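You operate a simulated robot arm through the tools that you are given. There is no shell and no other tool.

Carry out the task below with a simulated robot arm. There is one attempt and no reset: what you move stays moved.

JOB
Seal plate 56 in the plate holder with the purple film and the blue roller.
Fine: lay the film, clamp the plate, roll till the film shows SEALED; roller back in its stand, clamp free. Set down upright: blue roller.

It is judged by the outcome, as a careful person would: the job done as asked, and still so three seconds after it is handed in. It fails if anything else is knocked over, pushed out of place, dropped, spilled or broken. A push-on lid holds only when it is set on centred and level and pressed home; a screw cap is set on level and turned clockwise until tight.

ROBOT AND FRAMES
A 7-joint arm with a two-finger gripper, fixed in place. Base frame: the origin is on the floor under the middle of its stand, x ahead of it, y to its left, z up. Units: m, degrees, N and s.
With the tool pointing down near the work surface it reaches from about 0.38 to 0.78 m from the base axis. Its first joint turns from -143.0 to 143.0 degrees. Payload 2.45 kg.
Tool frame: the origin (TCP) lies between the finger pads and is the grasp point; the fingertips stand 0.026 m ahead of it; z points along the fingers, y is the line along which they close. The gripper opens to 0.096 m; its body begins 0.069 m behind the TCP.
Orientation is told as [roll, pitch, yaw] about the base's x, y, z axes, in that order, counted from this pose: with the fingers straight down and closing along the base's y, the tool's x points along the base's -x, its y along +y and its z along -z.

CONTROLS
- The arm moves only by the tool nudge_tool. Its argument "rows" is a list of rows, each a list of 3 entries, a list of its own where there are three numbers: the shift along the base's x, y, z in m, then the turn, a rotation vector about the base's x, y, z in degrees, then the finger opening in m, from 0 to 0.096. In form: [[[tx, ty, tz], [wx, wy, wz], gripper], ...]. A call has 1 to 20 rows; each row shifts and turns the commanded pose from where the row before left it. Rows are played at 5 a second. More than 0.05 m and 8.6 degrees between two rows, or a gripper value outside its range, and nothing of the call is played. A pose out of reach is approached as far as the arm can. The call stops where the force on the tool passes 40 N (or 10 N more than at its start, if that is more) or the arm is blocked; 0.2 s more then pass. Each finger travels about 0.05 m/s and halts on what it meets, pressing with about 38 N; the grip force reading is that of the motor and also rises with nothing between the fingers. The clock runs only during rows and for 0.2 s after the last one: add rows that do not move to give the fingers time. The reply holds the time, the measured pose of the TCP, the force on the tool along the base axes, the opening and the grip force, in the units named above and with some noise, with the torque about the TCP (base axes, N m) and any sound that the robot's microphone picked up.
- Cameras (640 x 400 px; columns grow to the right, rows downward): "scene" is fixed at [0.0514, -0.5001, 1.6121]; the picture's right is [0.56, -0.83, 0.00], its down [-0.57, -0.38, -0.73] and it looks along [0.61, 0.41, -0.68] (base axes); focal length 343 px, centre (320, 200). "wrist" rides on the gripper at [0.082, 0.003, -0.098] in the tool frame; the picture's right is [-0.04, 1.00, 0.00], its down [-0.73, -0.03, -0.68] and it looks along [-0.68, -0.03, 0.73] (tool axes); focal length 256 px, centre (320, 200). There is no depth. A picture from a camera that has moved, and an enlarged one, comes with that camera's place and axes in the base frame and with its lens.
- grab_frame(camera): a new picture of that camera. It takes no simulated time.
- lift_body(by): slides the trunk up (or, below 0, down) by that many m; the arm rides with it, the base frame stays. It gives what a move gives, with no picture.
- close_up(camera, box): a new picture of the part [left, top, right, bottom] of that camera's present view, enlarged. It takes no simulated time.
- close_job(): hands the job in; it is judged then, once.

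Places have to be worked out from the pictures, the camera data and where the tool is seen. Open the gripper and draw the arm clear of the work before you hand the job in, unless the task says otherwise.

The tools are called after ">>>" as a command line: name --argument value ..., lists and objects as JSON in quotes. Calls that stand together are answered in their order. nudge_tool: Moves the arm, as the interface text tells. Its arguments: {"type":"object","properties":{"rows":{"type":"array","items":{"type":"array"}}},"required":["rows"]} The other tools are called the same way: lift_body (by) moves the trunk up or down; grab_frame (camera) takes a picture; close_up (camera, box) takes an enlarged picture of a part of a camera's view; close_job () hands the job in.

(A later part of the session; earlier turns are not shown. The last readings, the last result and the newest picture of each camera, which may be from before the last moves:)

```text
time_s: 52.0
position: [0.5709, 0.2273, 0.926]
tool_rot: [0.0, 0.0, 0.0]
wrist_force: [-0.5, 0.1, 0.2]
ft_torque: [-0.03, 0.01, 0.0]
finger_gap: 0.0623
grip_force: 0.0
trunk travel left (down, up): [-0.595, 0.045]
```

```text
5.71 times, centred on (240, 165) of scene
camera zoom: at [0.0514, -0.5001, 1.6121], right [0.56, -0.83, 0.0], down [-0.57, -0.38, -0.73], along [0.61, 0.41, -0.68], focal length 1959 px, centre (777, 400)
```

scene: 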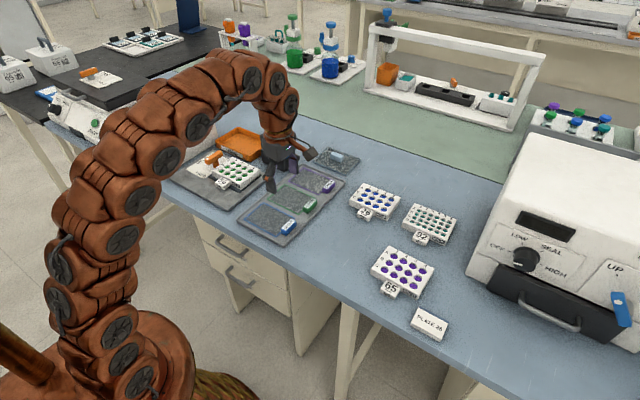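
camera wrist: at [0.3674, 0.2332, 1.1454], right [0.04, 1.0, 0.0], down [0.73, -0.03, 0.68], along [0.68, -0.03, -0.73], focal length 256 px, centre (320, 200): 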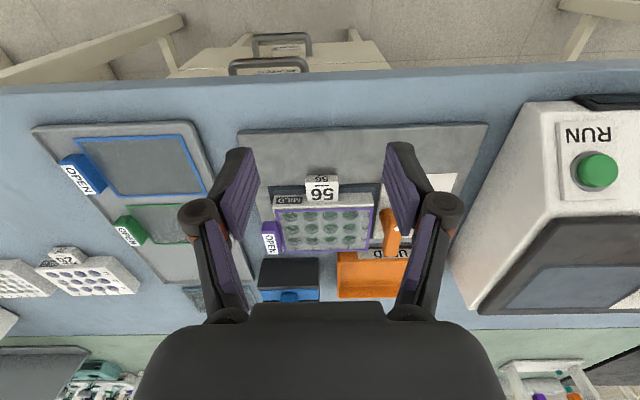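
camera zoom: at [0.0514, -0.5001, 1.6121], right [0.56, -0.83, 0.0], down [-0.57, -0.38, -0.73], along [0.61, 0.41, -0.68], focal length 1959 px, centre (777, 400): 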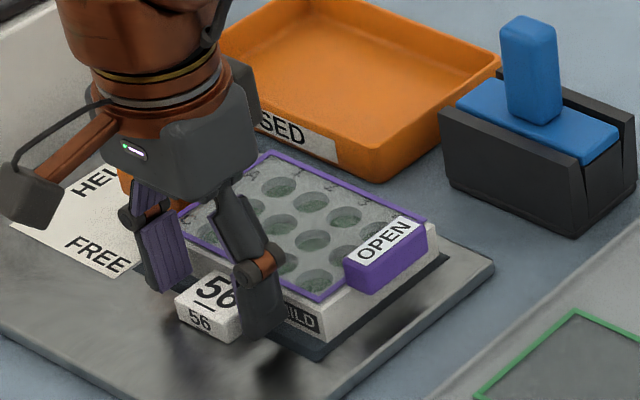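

The tag is centred between the fingers. I close on it and slide the plate gently by (-5, +2.5) mm in small steps.

>>> nudge_tool --rows '[[[0, 0, 0], [0, 0, 0], 0.045], [[0, 0, 0], [0, 0, 0], 0.03], [[0, 0, 0], [0, 0, 0], 0.03], [[0, 0, 0], [0, 0, 0], 0.03], [[-0.0015, 0.0007, 0], [0, 0, 0], 0.03], [[-0.0015, 0.0007, 0], [0, 0, 0], 0.03], [[-0.0015, 0.0006, 0], [0, 0, 0], 0.03], [[-0.001, 0.0005, 0], [0, 0, 0], 0.03], [[0, 0, 0], [0, 0, 0], 0.03], [[0, 0, 0], [0, 0, 0], 0.03]]'

>>> close_up --camera "wrist" --box '[190, 100, 460, 310]'

>>> close_up --camera "scene" --box '[200, 130, 280, 200]'

```text
time_s: 54.2
position: [0.5648, 0.2309, 0.9265]
tool_rot: [0.0, 0.1, 0.1]
wrist_force: [0.0, 0.2, -0.7]
ft_torque: [-0.03, 0.08, 0.03]
finger_gap: 0.0392
grip_force: 38.2
trunk travel left (down, up): [-0.595, 0.045]
```

```text
1.90 times, centred on (325, 205) of wrist
camera zoom: at [0.4848, 0.2333, 1.0249], right [0.04, 1.0, 0.0], down [0.73, -0.03, 0.68], along [0.68, -0.03, -0.73], focal length 488 px, centre (310, 190)
```

zoom: 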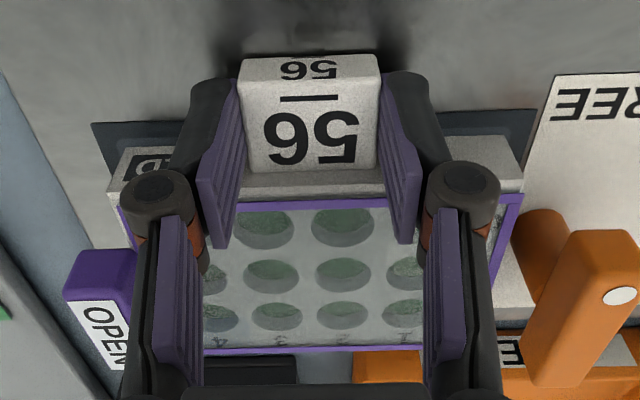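

```text
5.71 times, centred on (240, 165) of scene
camera zoom: at [0.0514, -0.5001, 1.6121], right [0.56, -0.83, 0.0], down [-0.57, -0.38, -0.73], along [0.61, 0.41, -0.68], focal length 1959 px, centre (777, 400)
```

zoom: 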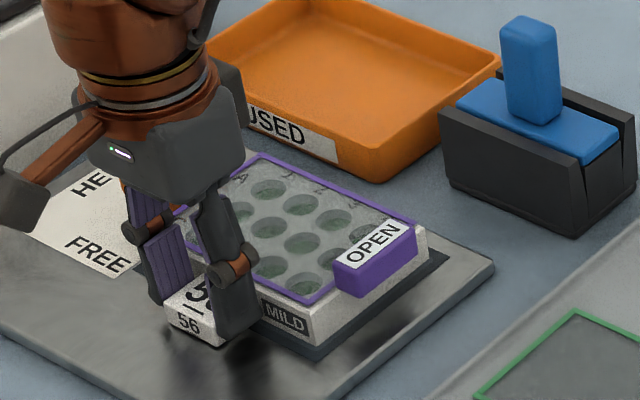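

The plate and film moved together with no resistance. I release the tag, lift away and view the result.

>>> nudge_tool --rows '[[[0, 0, 0], [0, 0, 0], 0.044], [[0, 0, 0], [0, 0, 0], 0.055], [[0, 0, 0], [0, 0, 0], 0.066], [[0, 0, 0.02], [0, 0, 0], 0.07], [[0, 0, 0.04], [0, 0, 0], 0.07], [[-0.02, 0, 0.04], [0, 0, 0], 0.07], [[-0.045, 0, 0.02], [0, 0, 0], 0.07], [[-0.045, 0, 0], [0, 0, 0], 0.07], [[0, 0, 0], [0, 0, 0], 0.07], [[0, 0, 0], [0, 0, 0], 0.07]]'

>>> close_up --camera "wrist" --box '[220, 150, 420, 290]'

>>> close_up --camera "scene" --box '[200, 130, 280, 200]'

```text
time_s: 56.4
position: [0.4552, 0.2328, 1.0478]
tool_rot: [0.1, 0.0, 0.0]
wrist_force: [-0.5, -0.4, -0.3]
ft_torque: [-0.02, -0.01, 0.01]
finger_gap: 0.0701
grip_force: 0.0
trunk travel left (down, up): [-0.595, 0.045]
```

```text
2.86 times, centred on (320, 220) of wrist
camera zoom: at [0.3743, 0.2354, 1.1467], right [0.04, 1.0, 0.0], down [0.73, -0.03, 0.68], along [0.68, -0.03, -0.73], focal length 731 px, centre (320, 143)
```

zoom: 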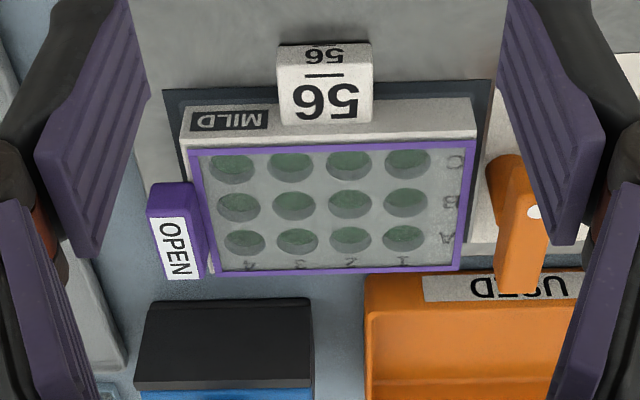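

```text
5.71 times, centred on (240, 165) of scene
camera zoom: at [0.0514, -0.5001, 1.6121], right [0.56, -0.83, 0.0], down [-0.57, -0.38, -0.73], along [0.61, 0.41, -0.68], focal length 1959 px, centre (777, 400)
```

zoom: 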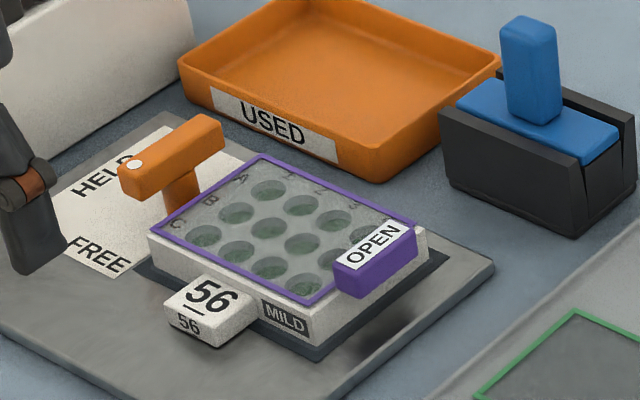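

Plate and film are now centred on the pad. Next is the clamp: I hover over the lever bar, centred near (0.632,0.315), with fingers at yaw 0 so they close across it.

>>> nudge_tool --rows '[[[0.035, 0.016, 0], [0, 0, 0], 0.06], [[0.035, 0.016, 0], [0, 0, 0], 0.06], [[0.035, 0.017, 0], [0, 0, 0], 0.05], [[0.035, 0.017, 0], [0, 0, 0], 0.05], [[0.037, 0.016, 0], [0, 0, 0], 0.05], [[0, 0, -0.03], [0, 0, 0], 0.05], [[0, 0, -0.03], [0, 0, 0], 0.05], [[0, 0, 0], [0, 0, 0], 0.05], [[0, 0, 0], [0, 0, 0], 0.05]]'

>>> grab_frame --camera "wrist"

>>> close_up --camera "scene" --box '[190, 100, 280, 190]'

```text
time_s: 58.4
position: [0.6321, 0.3119, 0.9864]
tool_rot: [0.1, 0.0, 0.0]
wrist_force: [0.3, 0.1, -1.3]
ft_torque: [-0.02, 0.03, 0.05]
finger_gap: 0.0498
grip_force: 0.1
trunk travel left (down, up): [-0.595, 0.045]
```

```text
taken
camera wrist: at [0.5514, 0.3152, 1.0856], right [0.04, 1.0, 0.0], down [0.73, -0.03, 0.68], along [0.68, -0.03, -0.73], focal length 256 px, centre (320, 200)
```

wrist: 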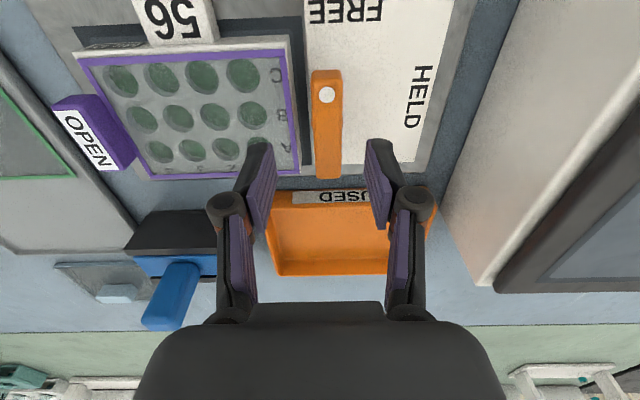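

```text
4.44 times, centred on (235, 145) of scene
camera zoom: at [0.0514, -0.5001, 1.6121], right [0.56, -0.83, 0.0], down [-0.57, -0.38, -0.73], along [0.61, 0.41, -0.68], focal length 1523 px, centre (698, 444)
```

zoom: 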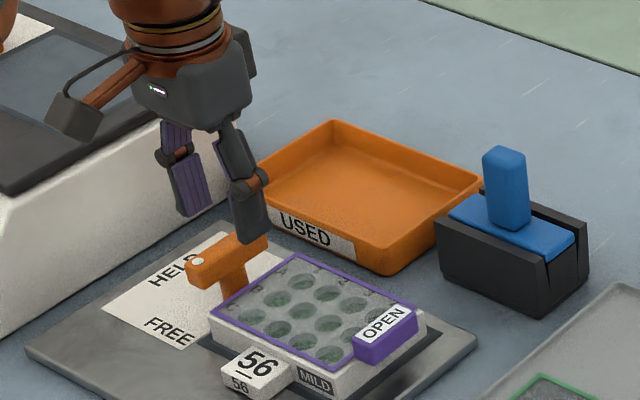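

The bar centre measures about (0.631,0.3165). I shift 4 mm in +y and descend so the tips straddle the bar just above film height.

>>> nudge_tool --rows '[[[-0.001, 0.004, 0], [0, 0, 0], 0.05], [[0, 0, -0.02], [0, 0, 0], 0.05], [[0, 0, -0.015], [0, 0, 0], 0.05], [[0, 0, 0], [0, 0, 0], 0.05], [[0, 0, 0], [0, 0, 0], 0.05]]'

>>> grab_frame --camera "wrist"

>>> close_up --camera "scene" --box '[200, 120, 270, 180]'

```text
time_s: 59.6
position: [0.6309, 0.318, 0.9532]
tool_rot: [0.1, 0.1, 0.0]
wrist_force: [0.4, -0.2, 0.4]
ft_torque: [0.0, 0.02, 0.03]
finger_gap: 0.05
grip_force: 0.1
trunk travel left (down, up): [-0.595, 0.045]
```

```text
taken
camera wrist: at [0.5498, 0.3206, 1.0515], right [0.04, 1.0, 0.0], down [0.73, -0.03, 0.68], along [0.68, -0.03, -0.73], focal length 256 px, centre (320, 200)
```

wrist: 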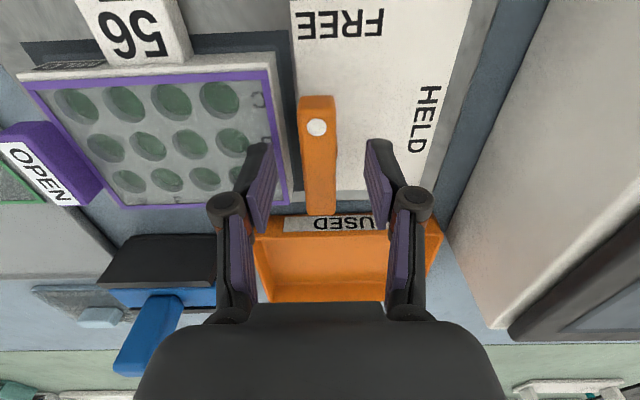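

```text
6.67 times, centred on (235, 150) of scene
camera zoom: at [0.0514, -0.5001, 1.6121], right [0.56, -0.83, 0.0], down [-0.57, -0.38, -0.73], along [0.61, 0.41, -0.68], focal length 2285 px, centre (887, 533)
```

zoom: 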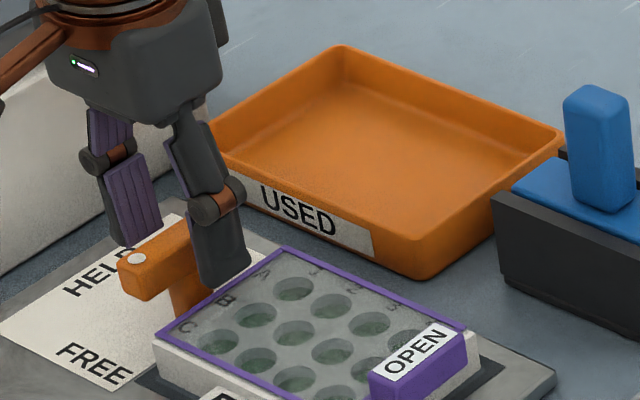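

The bar sits centred between the fingers. I lower 3 mm more and close on it.

>>> nudge_tool --rows '[[[0, 0, -0.003], [0, 0, 0], 0.05], [[0, 0, 0], [0, 0, 0], 0.03], [[0, 0, 0], [0, 0, 0], 0.012], [[0, 0, 0], [0, 0, 0], 0.012], [[0, 0, 0], [0, 0, 0], 0.012], [[0, 0, 0], [0, 0, 0], 0.012]]'

>>> close_up --camera "scene" --box '[200, 120, 270, 180]'

>>> grab_frame --camera "wrist"

```text
time_s: 61.0
position: [0.6312, 0.3171, 0.9501]
tool_rot: [0.0, 0.0, 0.0]
wrist_force: [-1.7, -4.6, -2.3]
ft_torque: [-0.12, -0.1, 0.0]
finger_gap: 0.0178
grip_force: 42.9
trunk travel left (down, up): [-0.595, 0.045]
```

```text
6.67 times, centred on (235, 150) of scene
camera zoom: at [0.0514, -0.5001, 1.6121], right [0.56, -0.83, 0.0], down [-0.57, -0.38, -0.73], along [0.61, 0.41, -0.68], focal length 2285 px, centre (887, 533)
```

zoom: 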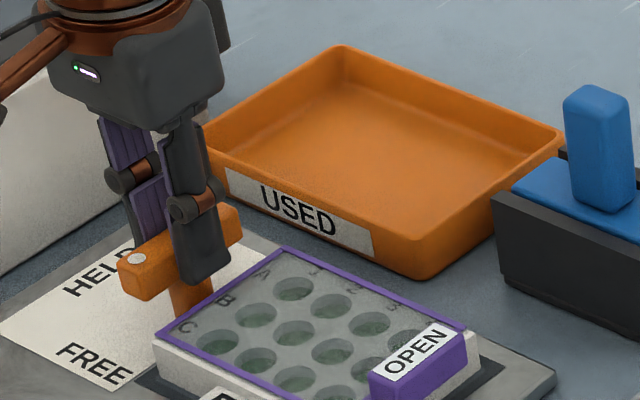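

```text
taken
camera wrist: at [0.5498, 0.3202, 1.0486], right [0.04, 1.0, 0.0], down [0.73, -0.03, 0.68], along [0.68, -0.03, -0.73], focal length 256 px, centre (320, 200)
```

wrist: 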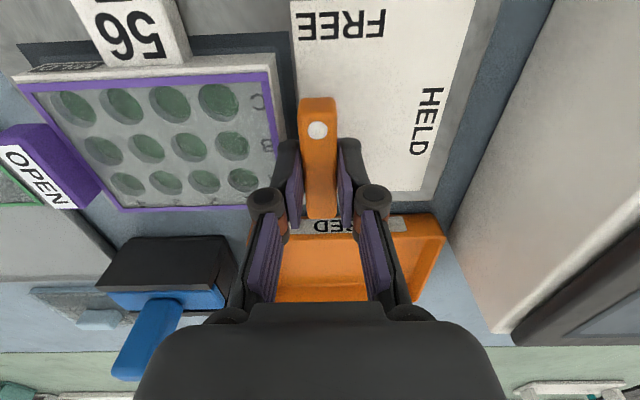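

Bar gripped at 0.018 m. I turn it clockwise (toward HELD) by the first ~24° and check the forces.

>>> nudge_tool --rows '[[[0, 0, 0], [0, 0, -6], 0.012], [[0, 0, 0], [0, 0, -6], 0.012], [[0, 0, 0], [0, 0, -6], 0.012], [[0, 0, 0], [0, 0, -6], 0.012], [[0, 0, 0], [0, 0, 0], 0.012]]'

>>> close_up --camera "scene" --box '[200, 120, 270, 180]'

```text
time_s: 62.2
position: [0.6311, 0.3177, 0.9505]
tool_rot: [0.0, 0.0, -24.0]
wrist_force: [-12.0, -3.6, 0.5]
ft_torque: [-0.24, -0.13, -0.02]
finger_gap: 0.0179
grip_force: 43.3
trunk travel left (down, up): [-0.595, 0.045]
```

```text
6.67 times, centred on (235, 150) of scene
camera zoom: at [0.0514, -0.5001, 1.6121], right [0.56, -0.83, 0.0], down [-0.57, -0.38, -0.73], along [0.61, 0.41, -0.68], focal length 2285 px, centre (887, 533)
```

zoom: 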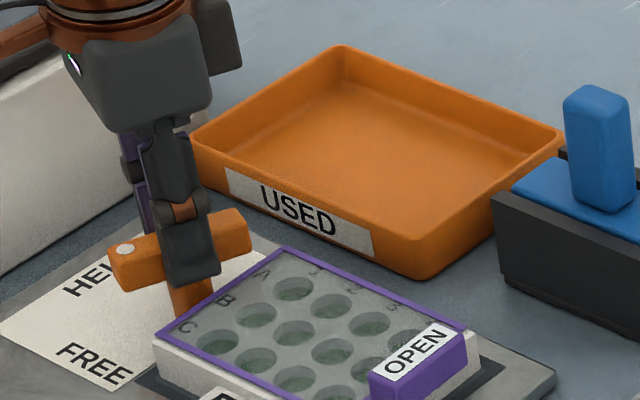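

The lever follows freely; the -12 N in x suggests the pivot lies ~1 mm toward -x. I continue the turn with that small correction.

>>> nudge_tool --rows '[[[-0.0006, -0.0002, 0], [0, 0, -6], 0.012], [[-0.0006, -0.0002, 0], [0, 0, -6], 0.012], [[0, 0, 0], [0, 0, -6], 0.012], [[0, 0, 0], [0, 0, -6], 0.012], [[0, 0, 0], [0, 0, 0], 0.012]]'

>>> close_up --camera "scene" --box '[200, 120, 270, 180]'

```text
time_s: 63.4
position: [0.6307, 0.3173, 0.9503]
tool_rot: [0.1, -0.2, -48.0]
wrist_force: [-8.6, 1.5, 14.2]
ft_torque: [0.29, 0.55, 0.04]
finger_gap: 0.018
grip_force: 43.7
trunk travel left (down, up): [-0.595, 0.045]
```

```text
6.67 times, centred on (235, 150) of scene
camera zoom: at [0.0514, -0.5001, 1.6121], right [0.56, -0.83, 0.0], down [-0.57, -0.38, -0.73], along [0.61, 0.41, -0.68], focal length 2285 px, centre (887, 533)
```

zoom: 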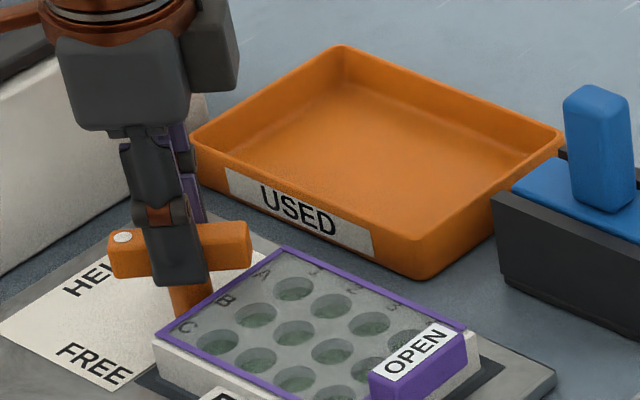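

The turn continues, but a 14 N upward force appeared. I hold still for a moment and re-read before going on.

>>> nudge_tool --rows '[[[0, 0, 0], [0, 0, 0], 0.012], [[0, 0, 0], [0, 0, 0], 0.012]]'

>>> close_up --camera "wrist" --box '[220, 60, 460, 240]'

>>> close_up --camera "scene" --box '[205, 135, 245, 175]'

```text
time_s: 64.0
position: [0.63, 0.3157, 0.9506]
tool_rot: [0.1, -0.1, -47.9]
wrist_force: [-6.1, 3.1, 18.6]
ft_torque: [-0.04, 0.01, 0.02]
finger_gap: 0.0178
grip_force: 43.2
trunk travel left (down, up): [-0.595, 0.045]
```

```text
2.22 times, centred on (340, 150) of wrist
camera zoom: at [0.5787, 0.3791, 1.0484], right [0.77, 0.64, 0.0], down [0.47, -0.56, 0.68], along [0.44, -0.52, -0.73], focal length 569 px, centre (276, 311)
```

zoom: 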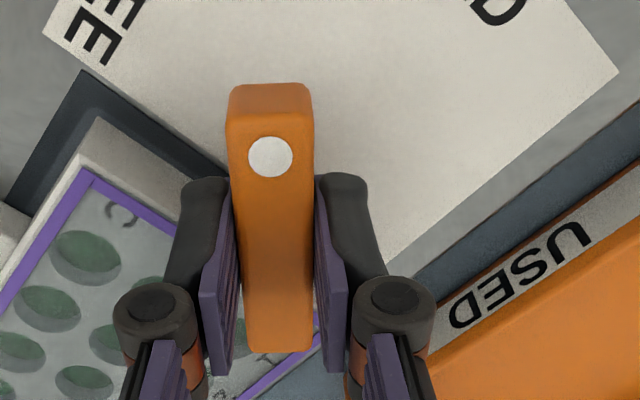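

```text
10.00 times, centred on (225, 155) of scene
camera zoom: at [0.0514, -0.5001, 1.6121], right [0.56, -0.83, 0.0], down [-0.57, -0.38, -0.73], along [0.61, 0.41, -0.68], focal length 3428 px, centre (1270, 650)
```

zoom: 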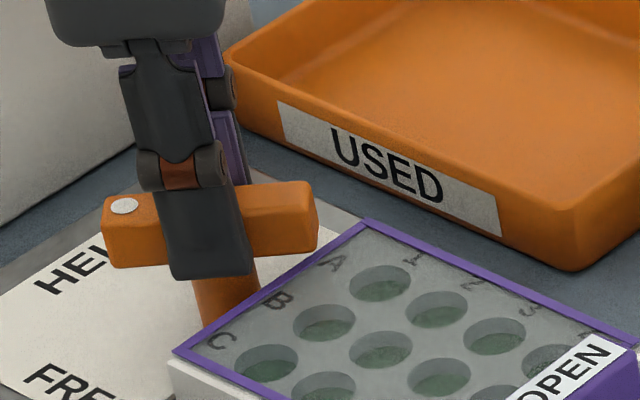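

Torques vanished while ~18 N remains vertical — just stiffness from being locked on the bar. I relax z by 1 mm and continue turning.

>>> nudge_tool --rows '[[[-0.0003, 0, 0.0012], [0, 0, 0], 0.012], [[0, 0, 0], [0, 0, -6], 0.012], [[0, 0, 0], [0, 0, -6], 0.012], [[0, 0, 0], [0, 0, -6], 0.012], [[0, 0, 0], [0, 0, 0], 0.012], [[0, 0, 0], [0, 0, 0], 0.012]]'

>>> close_up --camera "scene" --box '[200, 120, 270, 180]'

>>> close_up --camera "wrist" --box '[220, 60, 460, 240]'

```text
time_s: 65.4
position: [0.6298, 0.3168, 0.9508]
tool_rot: [0.0, 0.0, -66.0]
wrist_force: [7.0, 15.6, 1.4]
ft_torque: [0.41, -0.16, 0.01]
finger_gap: 0.0178
grip_force: 43.1
trunk travel left (down, up): [-0.595, 0.045]
```

```text
6.67 times, centred on (235, 150) of scene
camera zoom: at [0.0514, -0.5001, 1.6121], right [0.56, -0.83, 0.0], down [-0.57, -0.38, -0.73], along [0.61, 0.41, -0.68], focal length 2285 px, centre (887, 533)
```

zoom: 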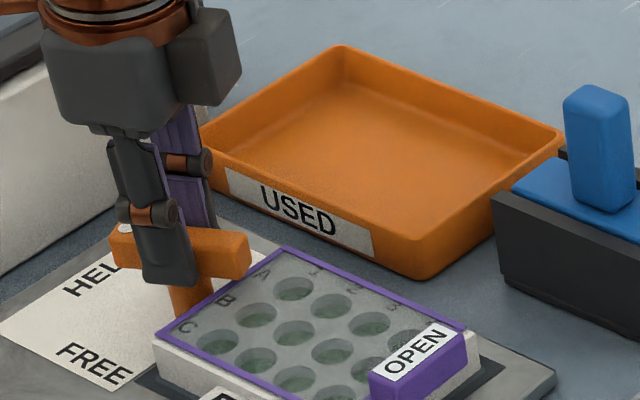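

```text
2.22 times, centred on (340, 150) of wrist
camera zoom: at [0.6008, 0.3922, 1.0485], right [0.93, 0.37, 0.0], down [0.27, -0.68, 0.68], along [0.25, -0.63, -0.73], focal length 569 px, centre (276, 311)
```

zoom: 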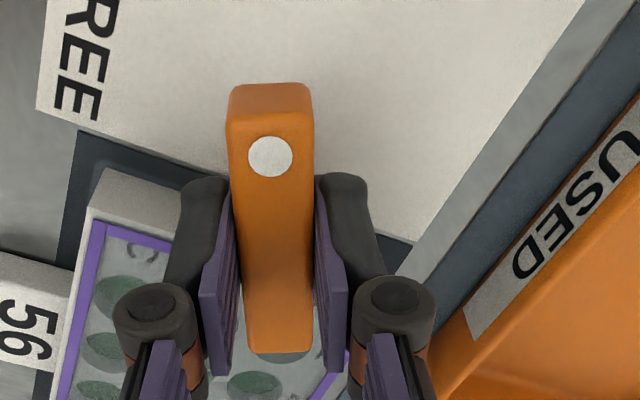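

Now the pivot reaction is +y 15 N; I shift the command ~1 mm in +y and turn the last 24°.

>>> nudge_tool --rows '[[[0.0005, 0.0012, 0], [0, 0, 0], 0.012], [[0, 0, 0], [0, 0, -6], 0.012], [[0, 0, 0], [0, 0, -6], 0.012], [[0, 0, 0], [0, 0, -6], 0.012], [[0, 0, 0], [0, 0, 0], 0.012], [[0, 0, 0], [0, 0, 0], 0.012]]'

>>> close_up --camera "scene" --box '[200, 120, 270, 180]'

```text
time_s: 66.8
position: [0.6304, 0.3163, 0.9503]
tool_rot: [0.0, -0.1, -84.0]
wrist_force: [-3.1, -1.5, 10.7]
ft_torque: [0.43, 0.14, -0.03]
finger_gap: 0.0177
grip_force: 43.5
trunk travel left (down, up): [-0.595, 0.045]
```

```text
6.67 times, centred on (235, 150) of scene
camera zoom: at [0.0514, -0.5001, 1.6121], right [0.56, -0.83, 0.0], down [-0.57, -0.38, -0.73], along [0.61, 0.41, -0.68], focal length 2285 px, centre (887, 533)
```

zoom: 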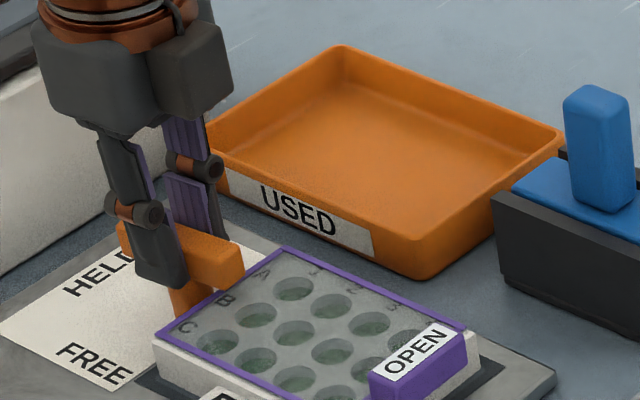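

At -84° with little resistance. I turn the remaining 6° and watch the z-torque for an end stop.

>>> nudge_tool --rows '[[[0, 0, 0], [0, 0, -3], 0.012], [[0, 0, 0], [0, 0, -3], 0.012], [[0, 0, 0], [0, 0, 0], 0.012], [[0, 0, 0], [0, 0, 0], 0.012]]'

>>> close_up --camera "wrist" --box '[220, 60, 460, 240]'

>>> close_up --camera "scene" --box '[200, 120, 270, 180]'

```text
time_s: 67.8
position: [0.6298, 0.3168, 0.9496]
tool_rot: [0.0, -0.1, -90.0]
wrist_force: [-3.1, -6.6, 6.4]
ft_torque: [-0.7, 0.13, -0.02]
finger_gap: 0.0179
grip_force: 43.7
trunk travel left (down, up): [-0.595, 0.045]
```

```text
2.22 times, centred on (340, 150) of wrist
camera zoom: at [0.6341, 0.398, 1.0484], right [1.0, -0.04, 0.0], down [-0.03, -0.73, 0.68], along [-0.03, -0.68, -0.73], focal length 569 px, centre (276, 311)
```

zoom: 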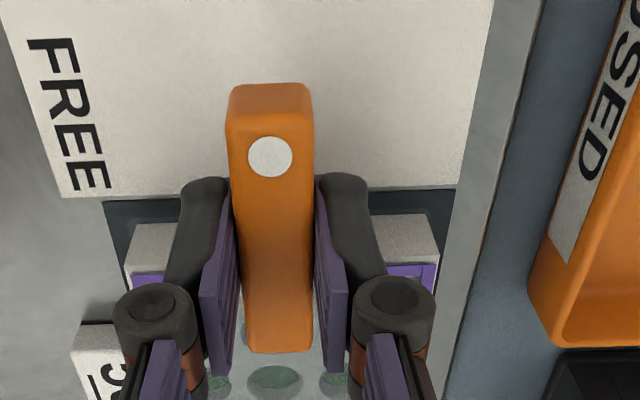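

```text
6.67 times, centred on (235, 150) of scene
camera zoom: at [0.0514, -0.5001, 1.6121], right [0.56, -0.83, 0.0], down [-0.57, -0.38, -0.73], along [0.61, 0.41, -0.68], focal length 2285 px, centre (887, 533)
```

zoom: 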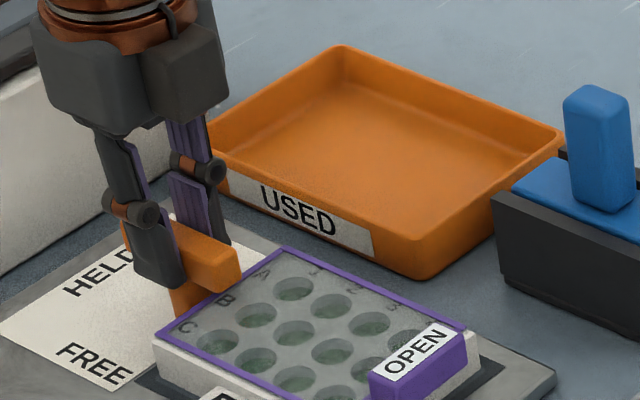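

At -90° there's no z-torque stop yet. I try 3° more to make sure the lever is fully at HELD.

>>> nudge_tool --rows '[[[0, 0, 0], [0, 0, -3], 0.012], [[0, 0, 0], [0, 0, 0], 0.012], [[0, 0, 0], [0, 0, 0], 0.012]]'

>>> close_up --camera "wrist" --box '[220, 60, 460, 240]'

```text
time_s: 68.6
position: [0.6293, 0.317, 0.9491]
tool_rot: [-0.1, -0.2, -93.0]
wrist_force: [-3.0, -10.0, 1.5]
ft_torque: [-0.69, 0.01, 1.21]
finger_gap: 0.0188
grip_force: 43.8
trunk travel left (down, up): [-0.595, 0.045]
```

```text
2.22 times, centred on (340, 150) of wrist
camera zoom: at [0.6384, 0.3981, 1.0484], right [1.0, -0.09, 0.0], down [-0.07, -0.73, 0.68], along [-0.06, -0.68, -0.73], focal length 569 px, centre (276, 311)
```

zoom: 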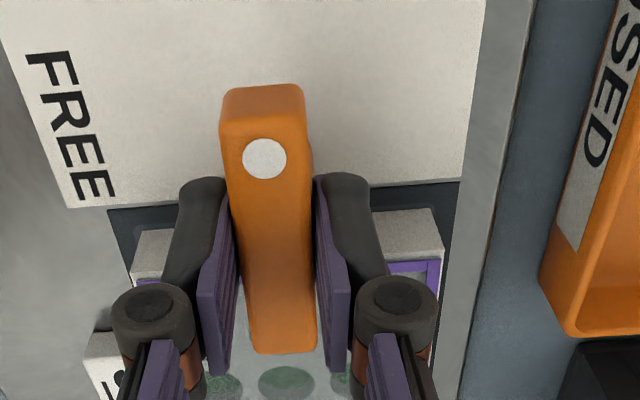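

τ_z rose to 1.2 N·m: that's the end stop, so the lever is fully at HELD. I unwind 2.5°, open the fingers and rise straight up.

>>> nudge_tool --rows '[[[0, 0, 0], [0, 0, 2.5], 0.012], [[0, 0, 0], [0, 0, 0], 0.012], [[0, 0, 0], [0, 0, 0], 0.022], [[0, 0, 0], [0, 0, 0], 0.035], [[0, 0, 0], [0, 0, 0], 0.044], [[0, 0, 0.015], [0, 0, 0], 0.044], [[0, 0, 0.04], [0, 0, 0], 0.05], [[0, 0, 0.045], [0, 0, 0], 0.06], [[0, 0, 0], [0, 0, 0], 0.07], [[0, 0, 0], [0, 0, 0], 0.07]]'

>>> grab_frame --camera "wrist"

>>> close_up --camera "scene" --box '[180, 110, 310, 210]'

```text
time_s: 70.8
position: [0.6332, 0.3178, 1.0528]
tool_rot: [0.1, -0.1, -90.5]
wrist_force: [0.0, -0.4, 0.1]
ft_torque: [0.01, -0.02, 0.04]
finger_gap: 0.0699
grip_force: 0.2
trunk travel left (down, up): [-0.595, 0.045]
```

```text
taken
camera wrist: at [0.6376, 0.3992, 1.1513], right [1.0, -0.05, 0.0], down [-0.03, -0.73, 0.68], along [-0.03, -0.68, -0.73], focal length 256 px, centre (320, 200)
```

wrist: 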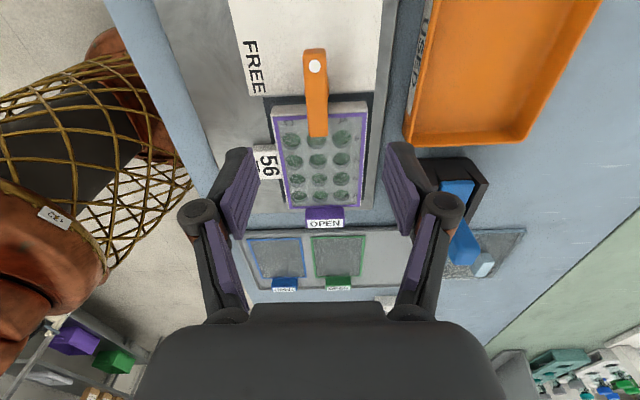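

```text
4.00 times, centred on (245, 160) of scene
camera zoom: at [0.0514, -0.5001, 1.6121], right [0.56, -0.83, 0.0], down [-0.57, -0.38, -0.73], along [0.61, 0.41, -0.68], focal length 1371 px, centre (620, 360)
```

zoom: 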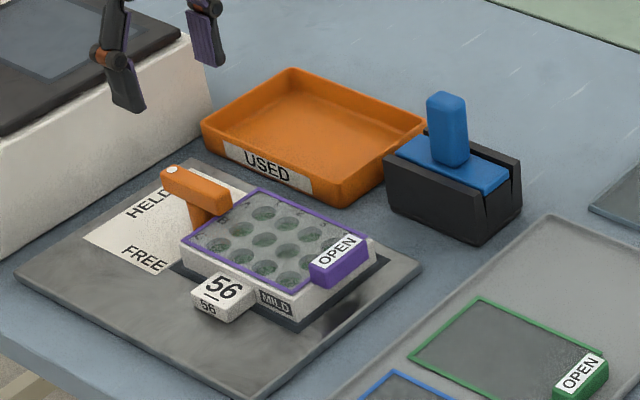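

The lever is at HELD with its tail over the plate edge. Now I turn back to yaw 0 and go look closely at the roller in its stand.

>>> nudge_tool --rows '[[[0, -0.01, 0.02], [0, 0, 8.2], 0.07], [[0, -0.01, 0], [0, 0, 8.2], 0.07], [[0, -0.01, 0], [0, 0, 8.2], 0.07], [[-0.01, -0.01, 0], [0, 0, 8.2], 0.07], [[-0.01, -0.015, 0], [0, 0, 8.2], 0.07], [[-0.01, -0.015, 0], [0, 0, 8.2], 0.07], [[-0.01, -0.02, 0], [0, 0, 8.2], 0.07], [[-0.01, -0.02, 0], [0, 0, 8.2], 0.07], [[-0.01, -0.02, 0], [0, 0, 8.2], 0.07], [[0, -0.02, 0], [0, 0, 8.2], 0.07], [[0, -0.005, 0], [0, 0, 8.5], 0.07], [[0, 0, 0], [0, 0, 0], 0.07], [[0, 0, 0], [0, 0, 0], 0.07]]'

>>> grab_frame --camera "wrist"

>>> close_up --camera "wrist" --box '[220, 140, 420, 300]'

>>> close_up --camera "scene" --box '[255, 120, 315, 180]'

```text
time_s: 73.6
position: [0.5705, 0.1619, 1.07]
tool_rot: [0.0, 0.0, 0.2]
wrist_force: [0.9, 0.2, -0.4]
ft_torque: [-0.02, 0.02, 0.01]
finger_gap: 0.0699
grip_force: 0.0
trunk travel left (down, up): [-0.595, 0.045]
```

```text
taken
camera wrist: at [0.4889, 0.165, 1.1691], right [0.04, 1.0, 0.0], down [0.73, -0.03, 0.68], along [0.68, -0.03, -0.73], focal length 256 px, centre (320, 200)
```

wrist: 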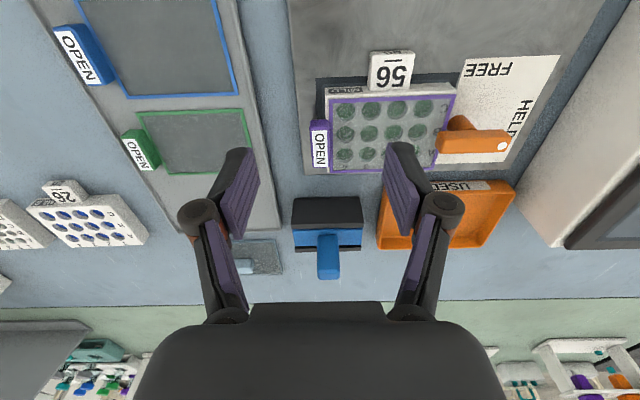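

```text
2.50 times, centred on (320, 220) of wrist
camera zoom: at [0.4889, 0.165, 1.1691], right [0.04, 1.0, 0.0], down [0.73, -0.03, 0.68], along [0.68, -0.03, -0.73], focal length 640 px, centre (320, 150)
```

zoom: 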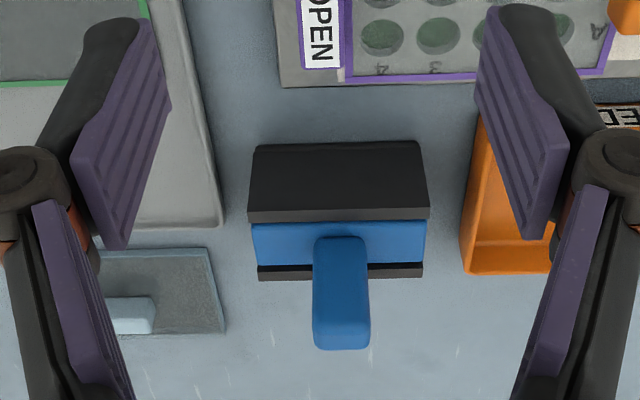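

```text
6.67 times, centred on (285, 150) of scene
camera zoom: at [0.0514, -0.5001, 1.6121], right [0.56, -0.83, 0.0], down [-0.57, -0.38, -0.73], along [0.61, 0.41, -0.68], focal length 2285 px, centre (553, 533)
```

zoom: 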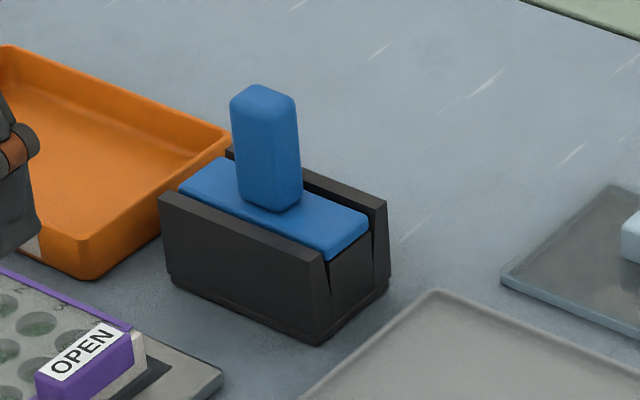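

Measured: roller handle ≈0.0185 x 0.029 m centred near (0.779,0.163), z 0.94–0.999; the stand top is ≈0.937. That's at ~0.796 m radius, past the vertical-tool reach, so I'll raise the trunk a little and lean the tool 20° so the fingers point outward, keeping them closing along y.

>>> lift_body --by 0.04

>>> nudge_tool --rows '[[[0, 0, 0], [0, -7, 0], 0.07], [[0, 0, 0], [0, -7, 0], 0.07], [[0, 0, 0], [0, -6, 0], 0.07], [[0.04, 0, 0], [0, 0, 0], 0.07], [[0.04, 0, 0], [0, 0, 0], 0.07], [[0.04, 0, -0.01], [0, 0, 0], 0.065], [[0, 0, 0], [0, 0, 0], 0.06], [[0, 0, 0], [0, 0, 0], 0.06]]'

>>> grab_frame --camera "wrist"

>>> close_up --camera "scene" --box '[220, 80, 340, 200]'

```text
time_s: 74.5
position: [0.569, 0.1609, 1.1107]
tool_rot: [-0.1, 0.0, -0.1]
wrist_force: [-1.4, -0.7, -0.8]
ft_torque: [0.0, -0.05, -0.01]
finger_gap: 0.07
grip_force: 0.1
trunk travel left (down, up): [-0.635, 0.005]
```

```text
time_s: 76.3
position: [0.6892, 0.1641, 1.0982]
tool_rot: [0.0, -20.1, 0.0]
wrist_force: [0.0, 0.1, 0.3]
ft_torque: [0.04, 0.01, 0.01]
finger_gap: 0.0601
grip_force: 0.0
trunk travel left (down, up): [-0.635, 0.005]
```

```text
taken
camera wrist: at [0.5798, 0.167, 1.163], right [0.04, 1.0, 0.01], down [0.46, -0.03, 0.89], along [0.89, -0.03, -0.46], focal length 256 px, centre (320, 200)
```

wrist: 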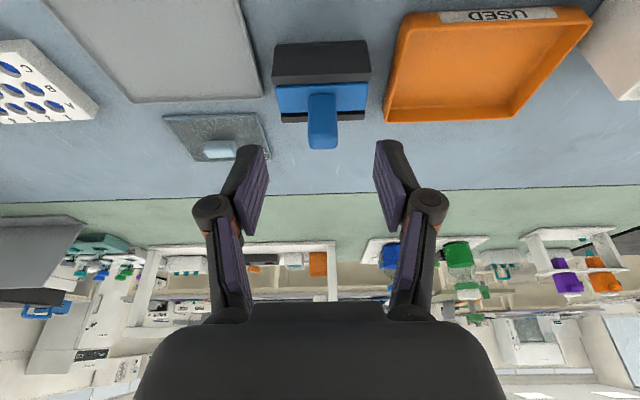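

```text
3.33 times, centred on (280, 140) of scene
camera zoom: at [0.0514, -0.5001, 1.6121], right [0.56, -0.83, 0.0], down [-0.57, -0.38, -0.73], along [0.61, 0.41, -0.68], focal length 1142 px, centre (453, 400)
```

zoom: 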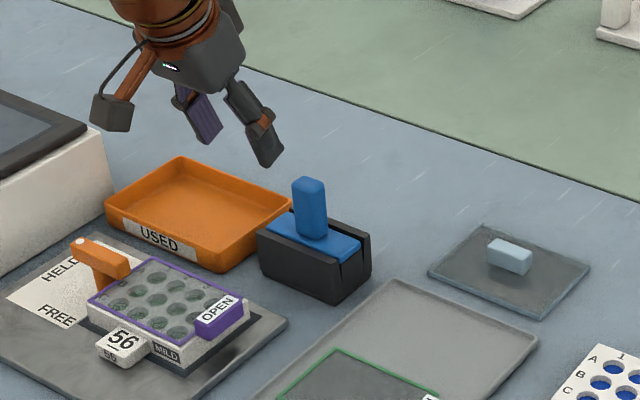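

The lean worked and the handle re-measures at about (0.776,0.163). I move to hover just above it.

>>> nudge_tool --rows '[[[0.04, 0, -0.01], [0, 0, 0], 0.06], [[0.03, -0.0005, -0.015], [0, 0, 0], 0.06], [[0.014, -0.0005, -0.02], [0, 0, 0], 0.06], [[0, 0, 0], [0, 0, 0], 0.06], [[0, 0, 0], [0, 0, 0], 0.06]]'

>>> grab_frame --camera "wrist"

>>> close_up --camera "scene" --box '[240, 100, 330, 180]'

```text
time_s: 77.5
position: [0.7723, 0.1638, 1.0561]
tool_rot: [0.0, -20.0, 0.0]
wrist_force: [-0.5, 0.3, 0.1]
ft_torque: [0.03, 0.0, -0.02]
finger_gap: 0.06
grip_force: 0.1
trunk travel left (down, up): [-0.635, 0.005]
```

```text
taken
camera wrist: at [0.6641, 0.1662, 1.1201], right [0.04, 1.0, 0.01], down [0.46, -0.03, 0.89], along [0.89, -0.03, -0.46], focal length 256 px, centre (320, 200)
```

wrist: 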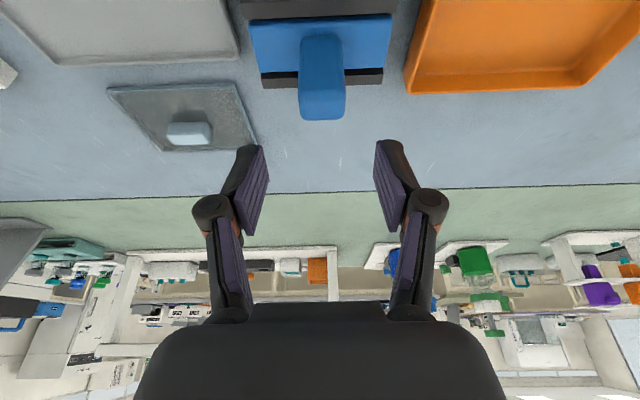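

```text
5.00 times, centred on (285, 140) of scene
camera zoom: at [0.0514, -0.5001, 1.6121], right [0.56, -0.83, 0.0], down [-0.57, -0.38, -0.73], along [0.61, 0.41, -0.68], focal length 1714 px, centre (495, 500)
```

zoom: 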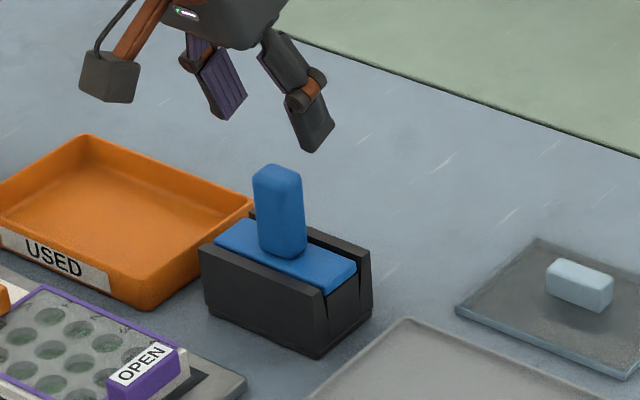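

The handle lines up between the fingers (y≈0.164). I descend around the handle to z≈0.978, keeping the tips above the stand.

>>> nudge_tool --rows '[[[0.001, 0, -0.025], [0, 0, 0], 0.06], [[0, 0, -0.025], [0, 0, 0], 0.06], [[0, 0, -0.016], [0, 0, 0], 0.06], [[0, 0, 0], [0, 0, 0], 0.06], [[0, 0, 0], [0, 0, 0], 0.06]]'

>>> grab_frame --camera "wrist"

>>> close_up --camera "scene" --box '[250, 110, 320, 180]'

```text
time_s: 78.7
position: [0.7739, 0.1623, 0.9871]
tool_rot: [0.1, -20.0, 0.1]
wrist_force: [0.5, 0.0, -0.5]
ft_torque: [0.01, -0.02, -0.01]
finger_gap: 0.0597
grip_force: 0.0
trunk travel left (down, up): [-0.635, 0.005]
```

```text
taken
camera wrist: at [0.6653, 0.1649, 1.0525], right [0.04, 1.0, 0.01], down [0.46, -0.03, 0.89], along [0.89, -0.03, -0.46], focal length 256 px, centre (320, 200)
```

wrist: 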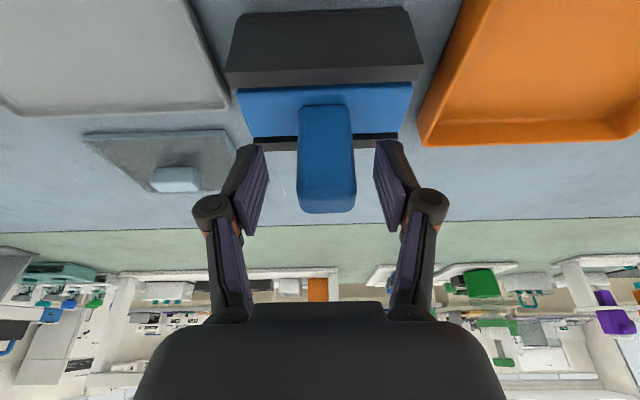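

```text
5.71 times, centred on (285, 145) of scene
camera zoom: at [0.0514, -0.5001, 1.6121], right [0.56, -0.83, 0.0], down [-0.57, -0.38, -0.73], along [0.61, 0.41, -0.68], focal length 1959 px, centre (520, 514)
```

zoom: 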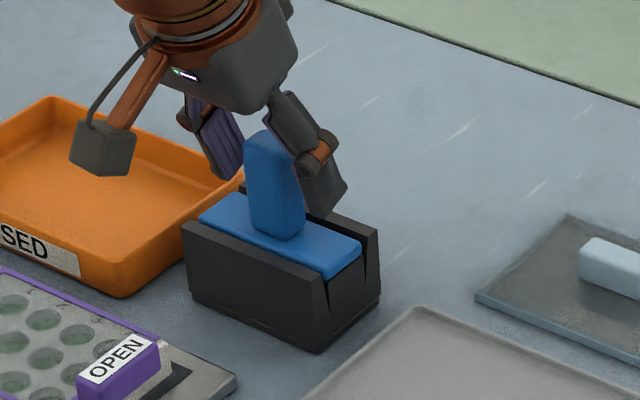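

Handle is centred between the fingers. I lower 8 mm more and close on it.

>>> nudge_tool --rows '[[[0.0005, 0.001, -0.008], [0, 0, 0], 0.06], [[0, 0, 0], [0, 0, 0], 0.06], [[0, 0, 0], [0, 0, 0], 0.04], [[0, 0, 0], [0, 0, 0], 0.02], [[0, 0, 0], [0, 0, 0], 0.02], [[0, 0, 0], [0, 0, 0], 0.02], [[0, 0, 0], [0, 0, 0], 0.02]]'

>>> grab_frame --camera "wrist"

>>> close_up --camera "scene" --box '[250, 110, 320, 180]'

```text
time_s: 80.3
position: [0.7763, 0.1633, 0.9819]
tool_rot: [0.0, -20.0, 0.1]
wrist_force: [1.0, 0.8, 2.0]
ft_torque: [0.04, -0.06, 0.03]
finger_gap: 0.029
grip_force: 37.9
trunk travel left (down, up): [-0.635, 0.005]
```

```text
taken
camera wrist: at [0.6664, 0.1663, 1.0454], right [0.04, 1.0, 0.01], down [0.46, -0.03, 0.89], along [0.89, -0.03, -0.46], focal length 256 px, centre (320, 200)
```

wrist: 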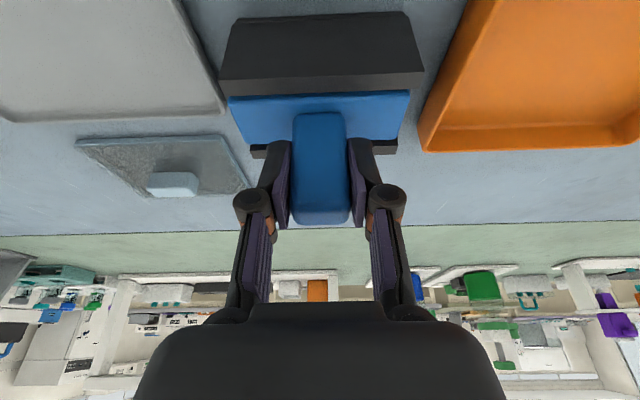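

```text
5.71 times, centred on (285, 145) of scene
camera zoom: at [0.0514, -0.5001, 1.6121], right [0.56, -0.83, 0.0], down [-0.57, -0.38, -0.73], along [0.61, 0.41, -0.68], focal length 1959 px, centre (520, 514)
```

zoom: 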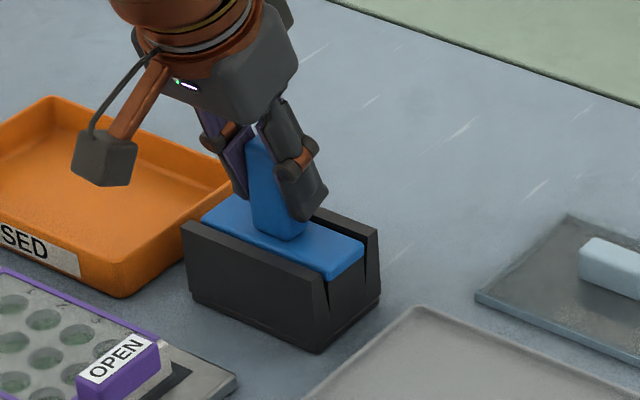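

Handle gripped at 0.029 m. I lift slowly, first 2 cm, and check that the roller comes out upright.

>>> nudge_tool --rows '[[[0, 0, 0.006], [0, 0, 0], 0.02], [[0, 0, 0.007], [0, 0, 0], 0.02], [[0, 0, 0.007], [0, 0, 0], 0.02], [[0, 0, 0], [0, 0, 0], 0.02], [[0, 0, 0], [0, 0, 0], 0.02]]'

>>> close_up --camera "scene" --box '[250, 100, 320, 180]'

>>> grab_frame --camera "wrist"

```text
time_s: 81.5
position: [0.776, 0.1628, 1.0024]
tool_rot: [0.0, -19.9, 0.0]
wrist_force: [0.5, -0.3, -2.2]
ft_torque: [-0.03, -0.01, -0.03]
finger_gap: 0.0291
grip_force: 38.2
trunk travel left (down, up): [-0.635, 0.005]
```

```text
5.00 times, centred on (285, 140) of scene
camera zoom: at [0.0514, -0.5001, 1.6121], right [0.56, -0.83, 0.0], down [-0.57, -0.38, -0.73], along [0.61, 0.41, -0.68], focal length 1714 px, centre (495, 500)
```

zoom: 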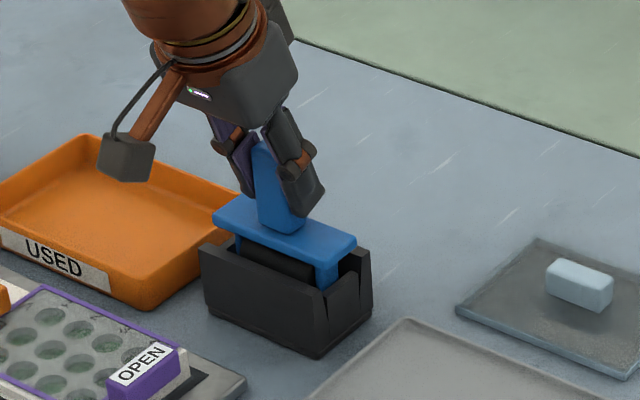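

```text
taken
camera wrist: at [0.6663, 0.1663, 1.0666], right [0.04, 1.0, 0.01], down [0.46, -0.03, 0.89], along [0.89, -0.03, -0.46], focal length 256 px, centre (320, 200)
```

wrist: 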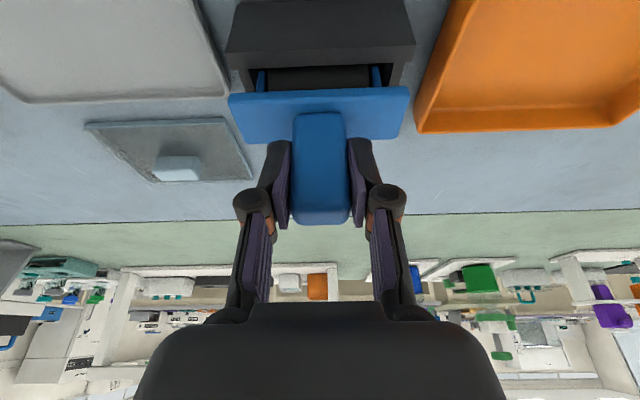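

The roller lifts cleanly: a blue yoke with a black cylinder below it. I lift another 5 cm to clear the stand.

>>> nudge_tool --rows '[[[0, 0, 0.015], [0, 0, 0], 0.02], [[0, 0, 0.02], [0, 0, 0], 0.02], [[0, 0, 0.02], [0, 0, 0], 0.02], [[0, 0, 0], [0, 0, 0], 0.02], [[0, 0, 0], [0, 0, 0], 0.02]]'

>>> close_up --camera "scene" --box '[240, 80, 330, 180]'

>>> grab_frame --camera "wrist"

```text
time_s: 82.7
position: [0.7733, 0.161, 1.056]
tool_rot: [0.1, -20.1, 0.1]
wrist_force: [1.0, 0.3, -1.2]
ft_torque: [0.03, -0.01, -0.01]
finger_gap: 0.029
grip_force: 37.7
trunk travel left (down, up): [-0.635, 0.005]
```

```text
4.00 times, centred on (285, 130) of scene
camera zoom: at [0.0514, -0.5001, 1.6121], right [0.56, -0.83, 0.0], down [-0.57, -0.38, -0.73], along [0.61, 0.41, -0.68], focal length 1371 px, centre (460, 480)
```

zoom: 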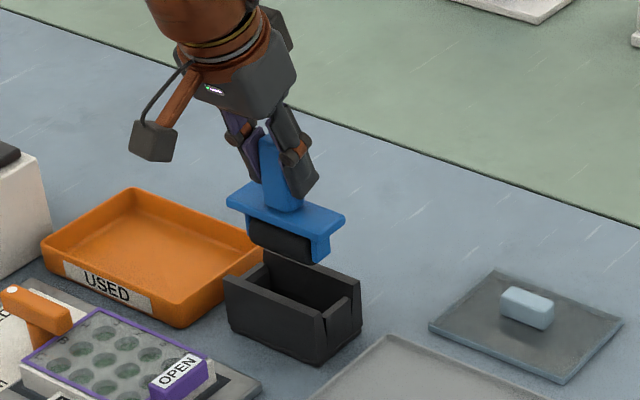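

```text
taken
camera wrist: at [0.6647, 0.1653, 1.1204], right [0.04, 1.0, 0.01], down [0.46, -0.03, 0.89], along [0.89, -0.03, -0.46], focal length 256 px, centre (320, 200)
```

wrist: 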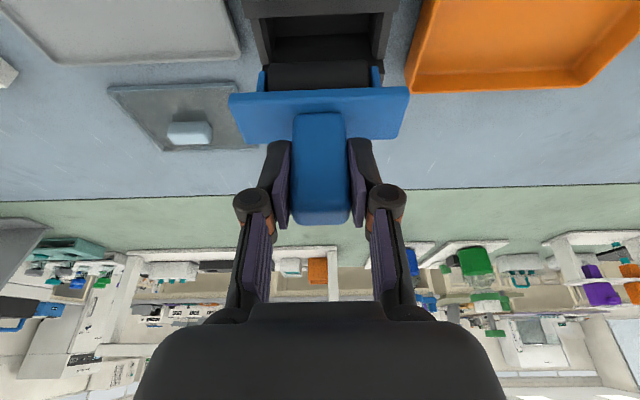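

The roller is clear of the stand and upright. I'll retract in -x, then move over to the middle of the film at y≈0.226 (between the tab and the lever tail), staying high.

>>> nudge_tool --rows '[[[-0.03, 0, 0.01], [0, 0, 0], 0.02], [[-0.03, 0.005, 0.005], [0, 0, 0], 0.02], [[-0.03, 0.01, 0], [0, 0, 0], 0.02], [[-0.03, 0.015, 0], [0, 0, 0], 0.02], [[-0.02, 0.02, 0], [0, 0, 0], 0.02], [[0, 0.013, 0], [0, 0, 0], 0.02], [[0, 0, 0], [0, 0, 0], 0.02], [[0, 0, 0], [0, 0, 0], 0.02]]'

>>> grab_frame --camera "wrist"

>>> close_up --camera "scene" --box '[190, 90, 300, 200]'

```text
time_s: 84.5
position: [0.6338, 0.226, 1.0718]
tool_rot: [0.0, -20.0, 0.1]
wrist_force: [0.4, 0.4, -0.9]
ft_torque: [-0.01, 0.0, 0.03]
finger_gap: 0.0294
grip_force: 37.9
trunk travel left (down, up): [-0.635, 0.005]
```

```text
taken
camera wrist: at [0.5237, 0.2298, 1.1358], right [0.04, 1.0, 0.01], down [0.46, -0.03, 0.89], along [0.89, -0.03, -0.46], focal length 256 px, centre (320, 200)
```

wrist: 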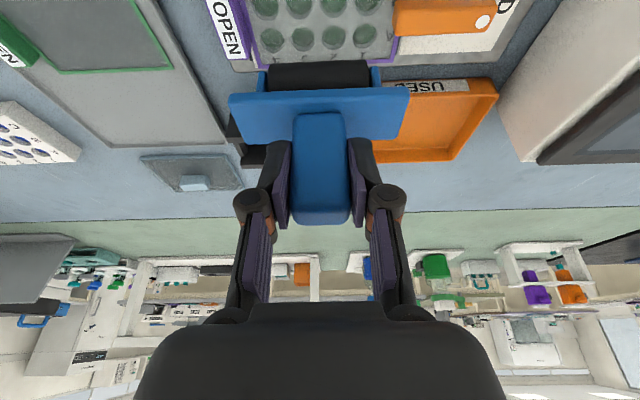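

```text
3.64 times, centred on (245, 145) of scene
camera zoom: at [0.0514, -0.5001, 1.6121], right [0.56, -0.83, 0.0], down [-0.57, -0.38, -0.73], along [0.61, 0.41, -0.68], focal length 1246 px, centre (593, 400)
```

zoom: 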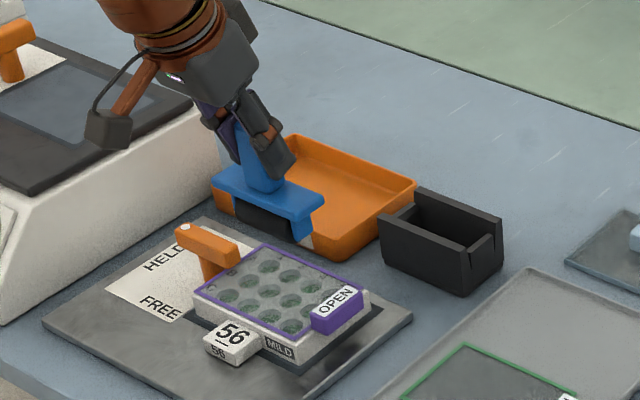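

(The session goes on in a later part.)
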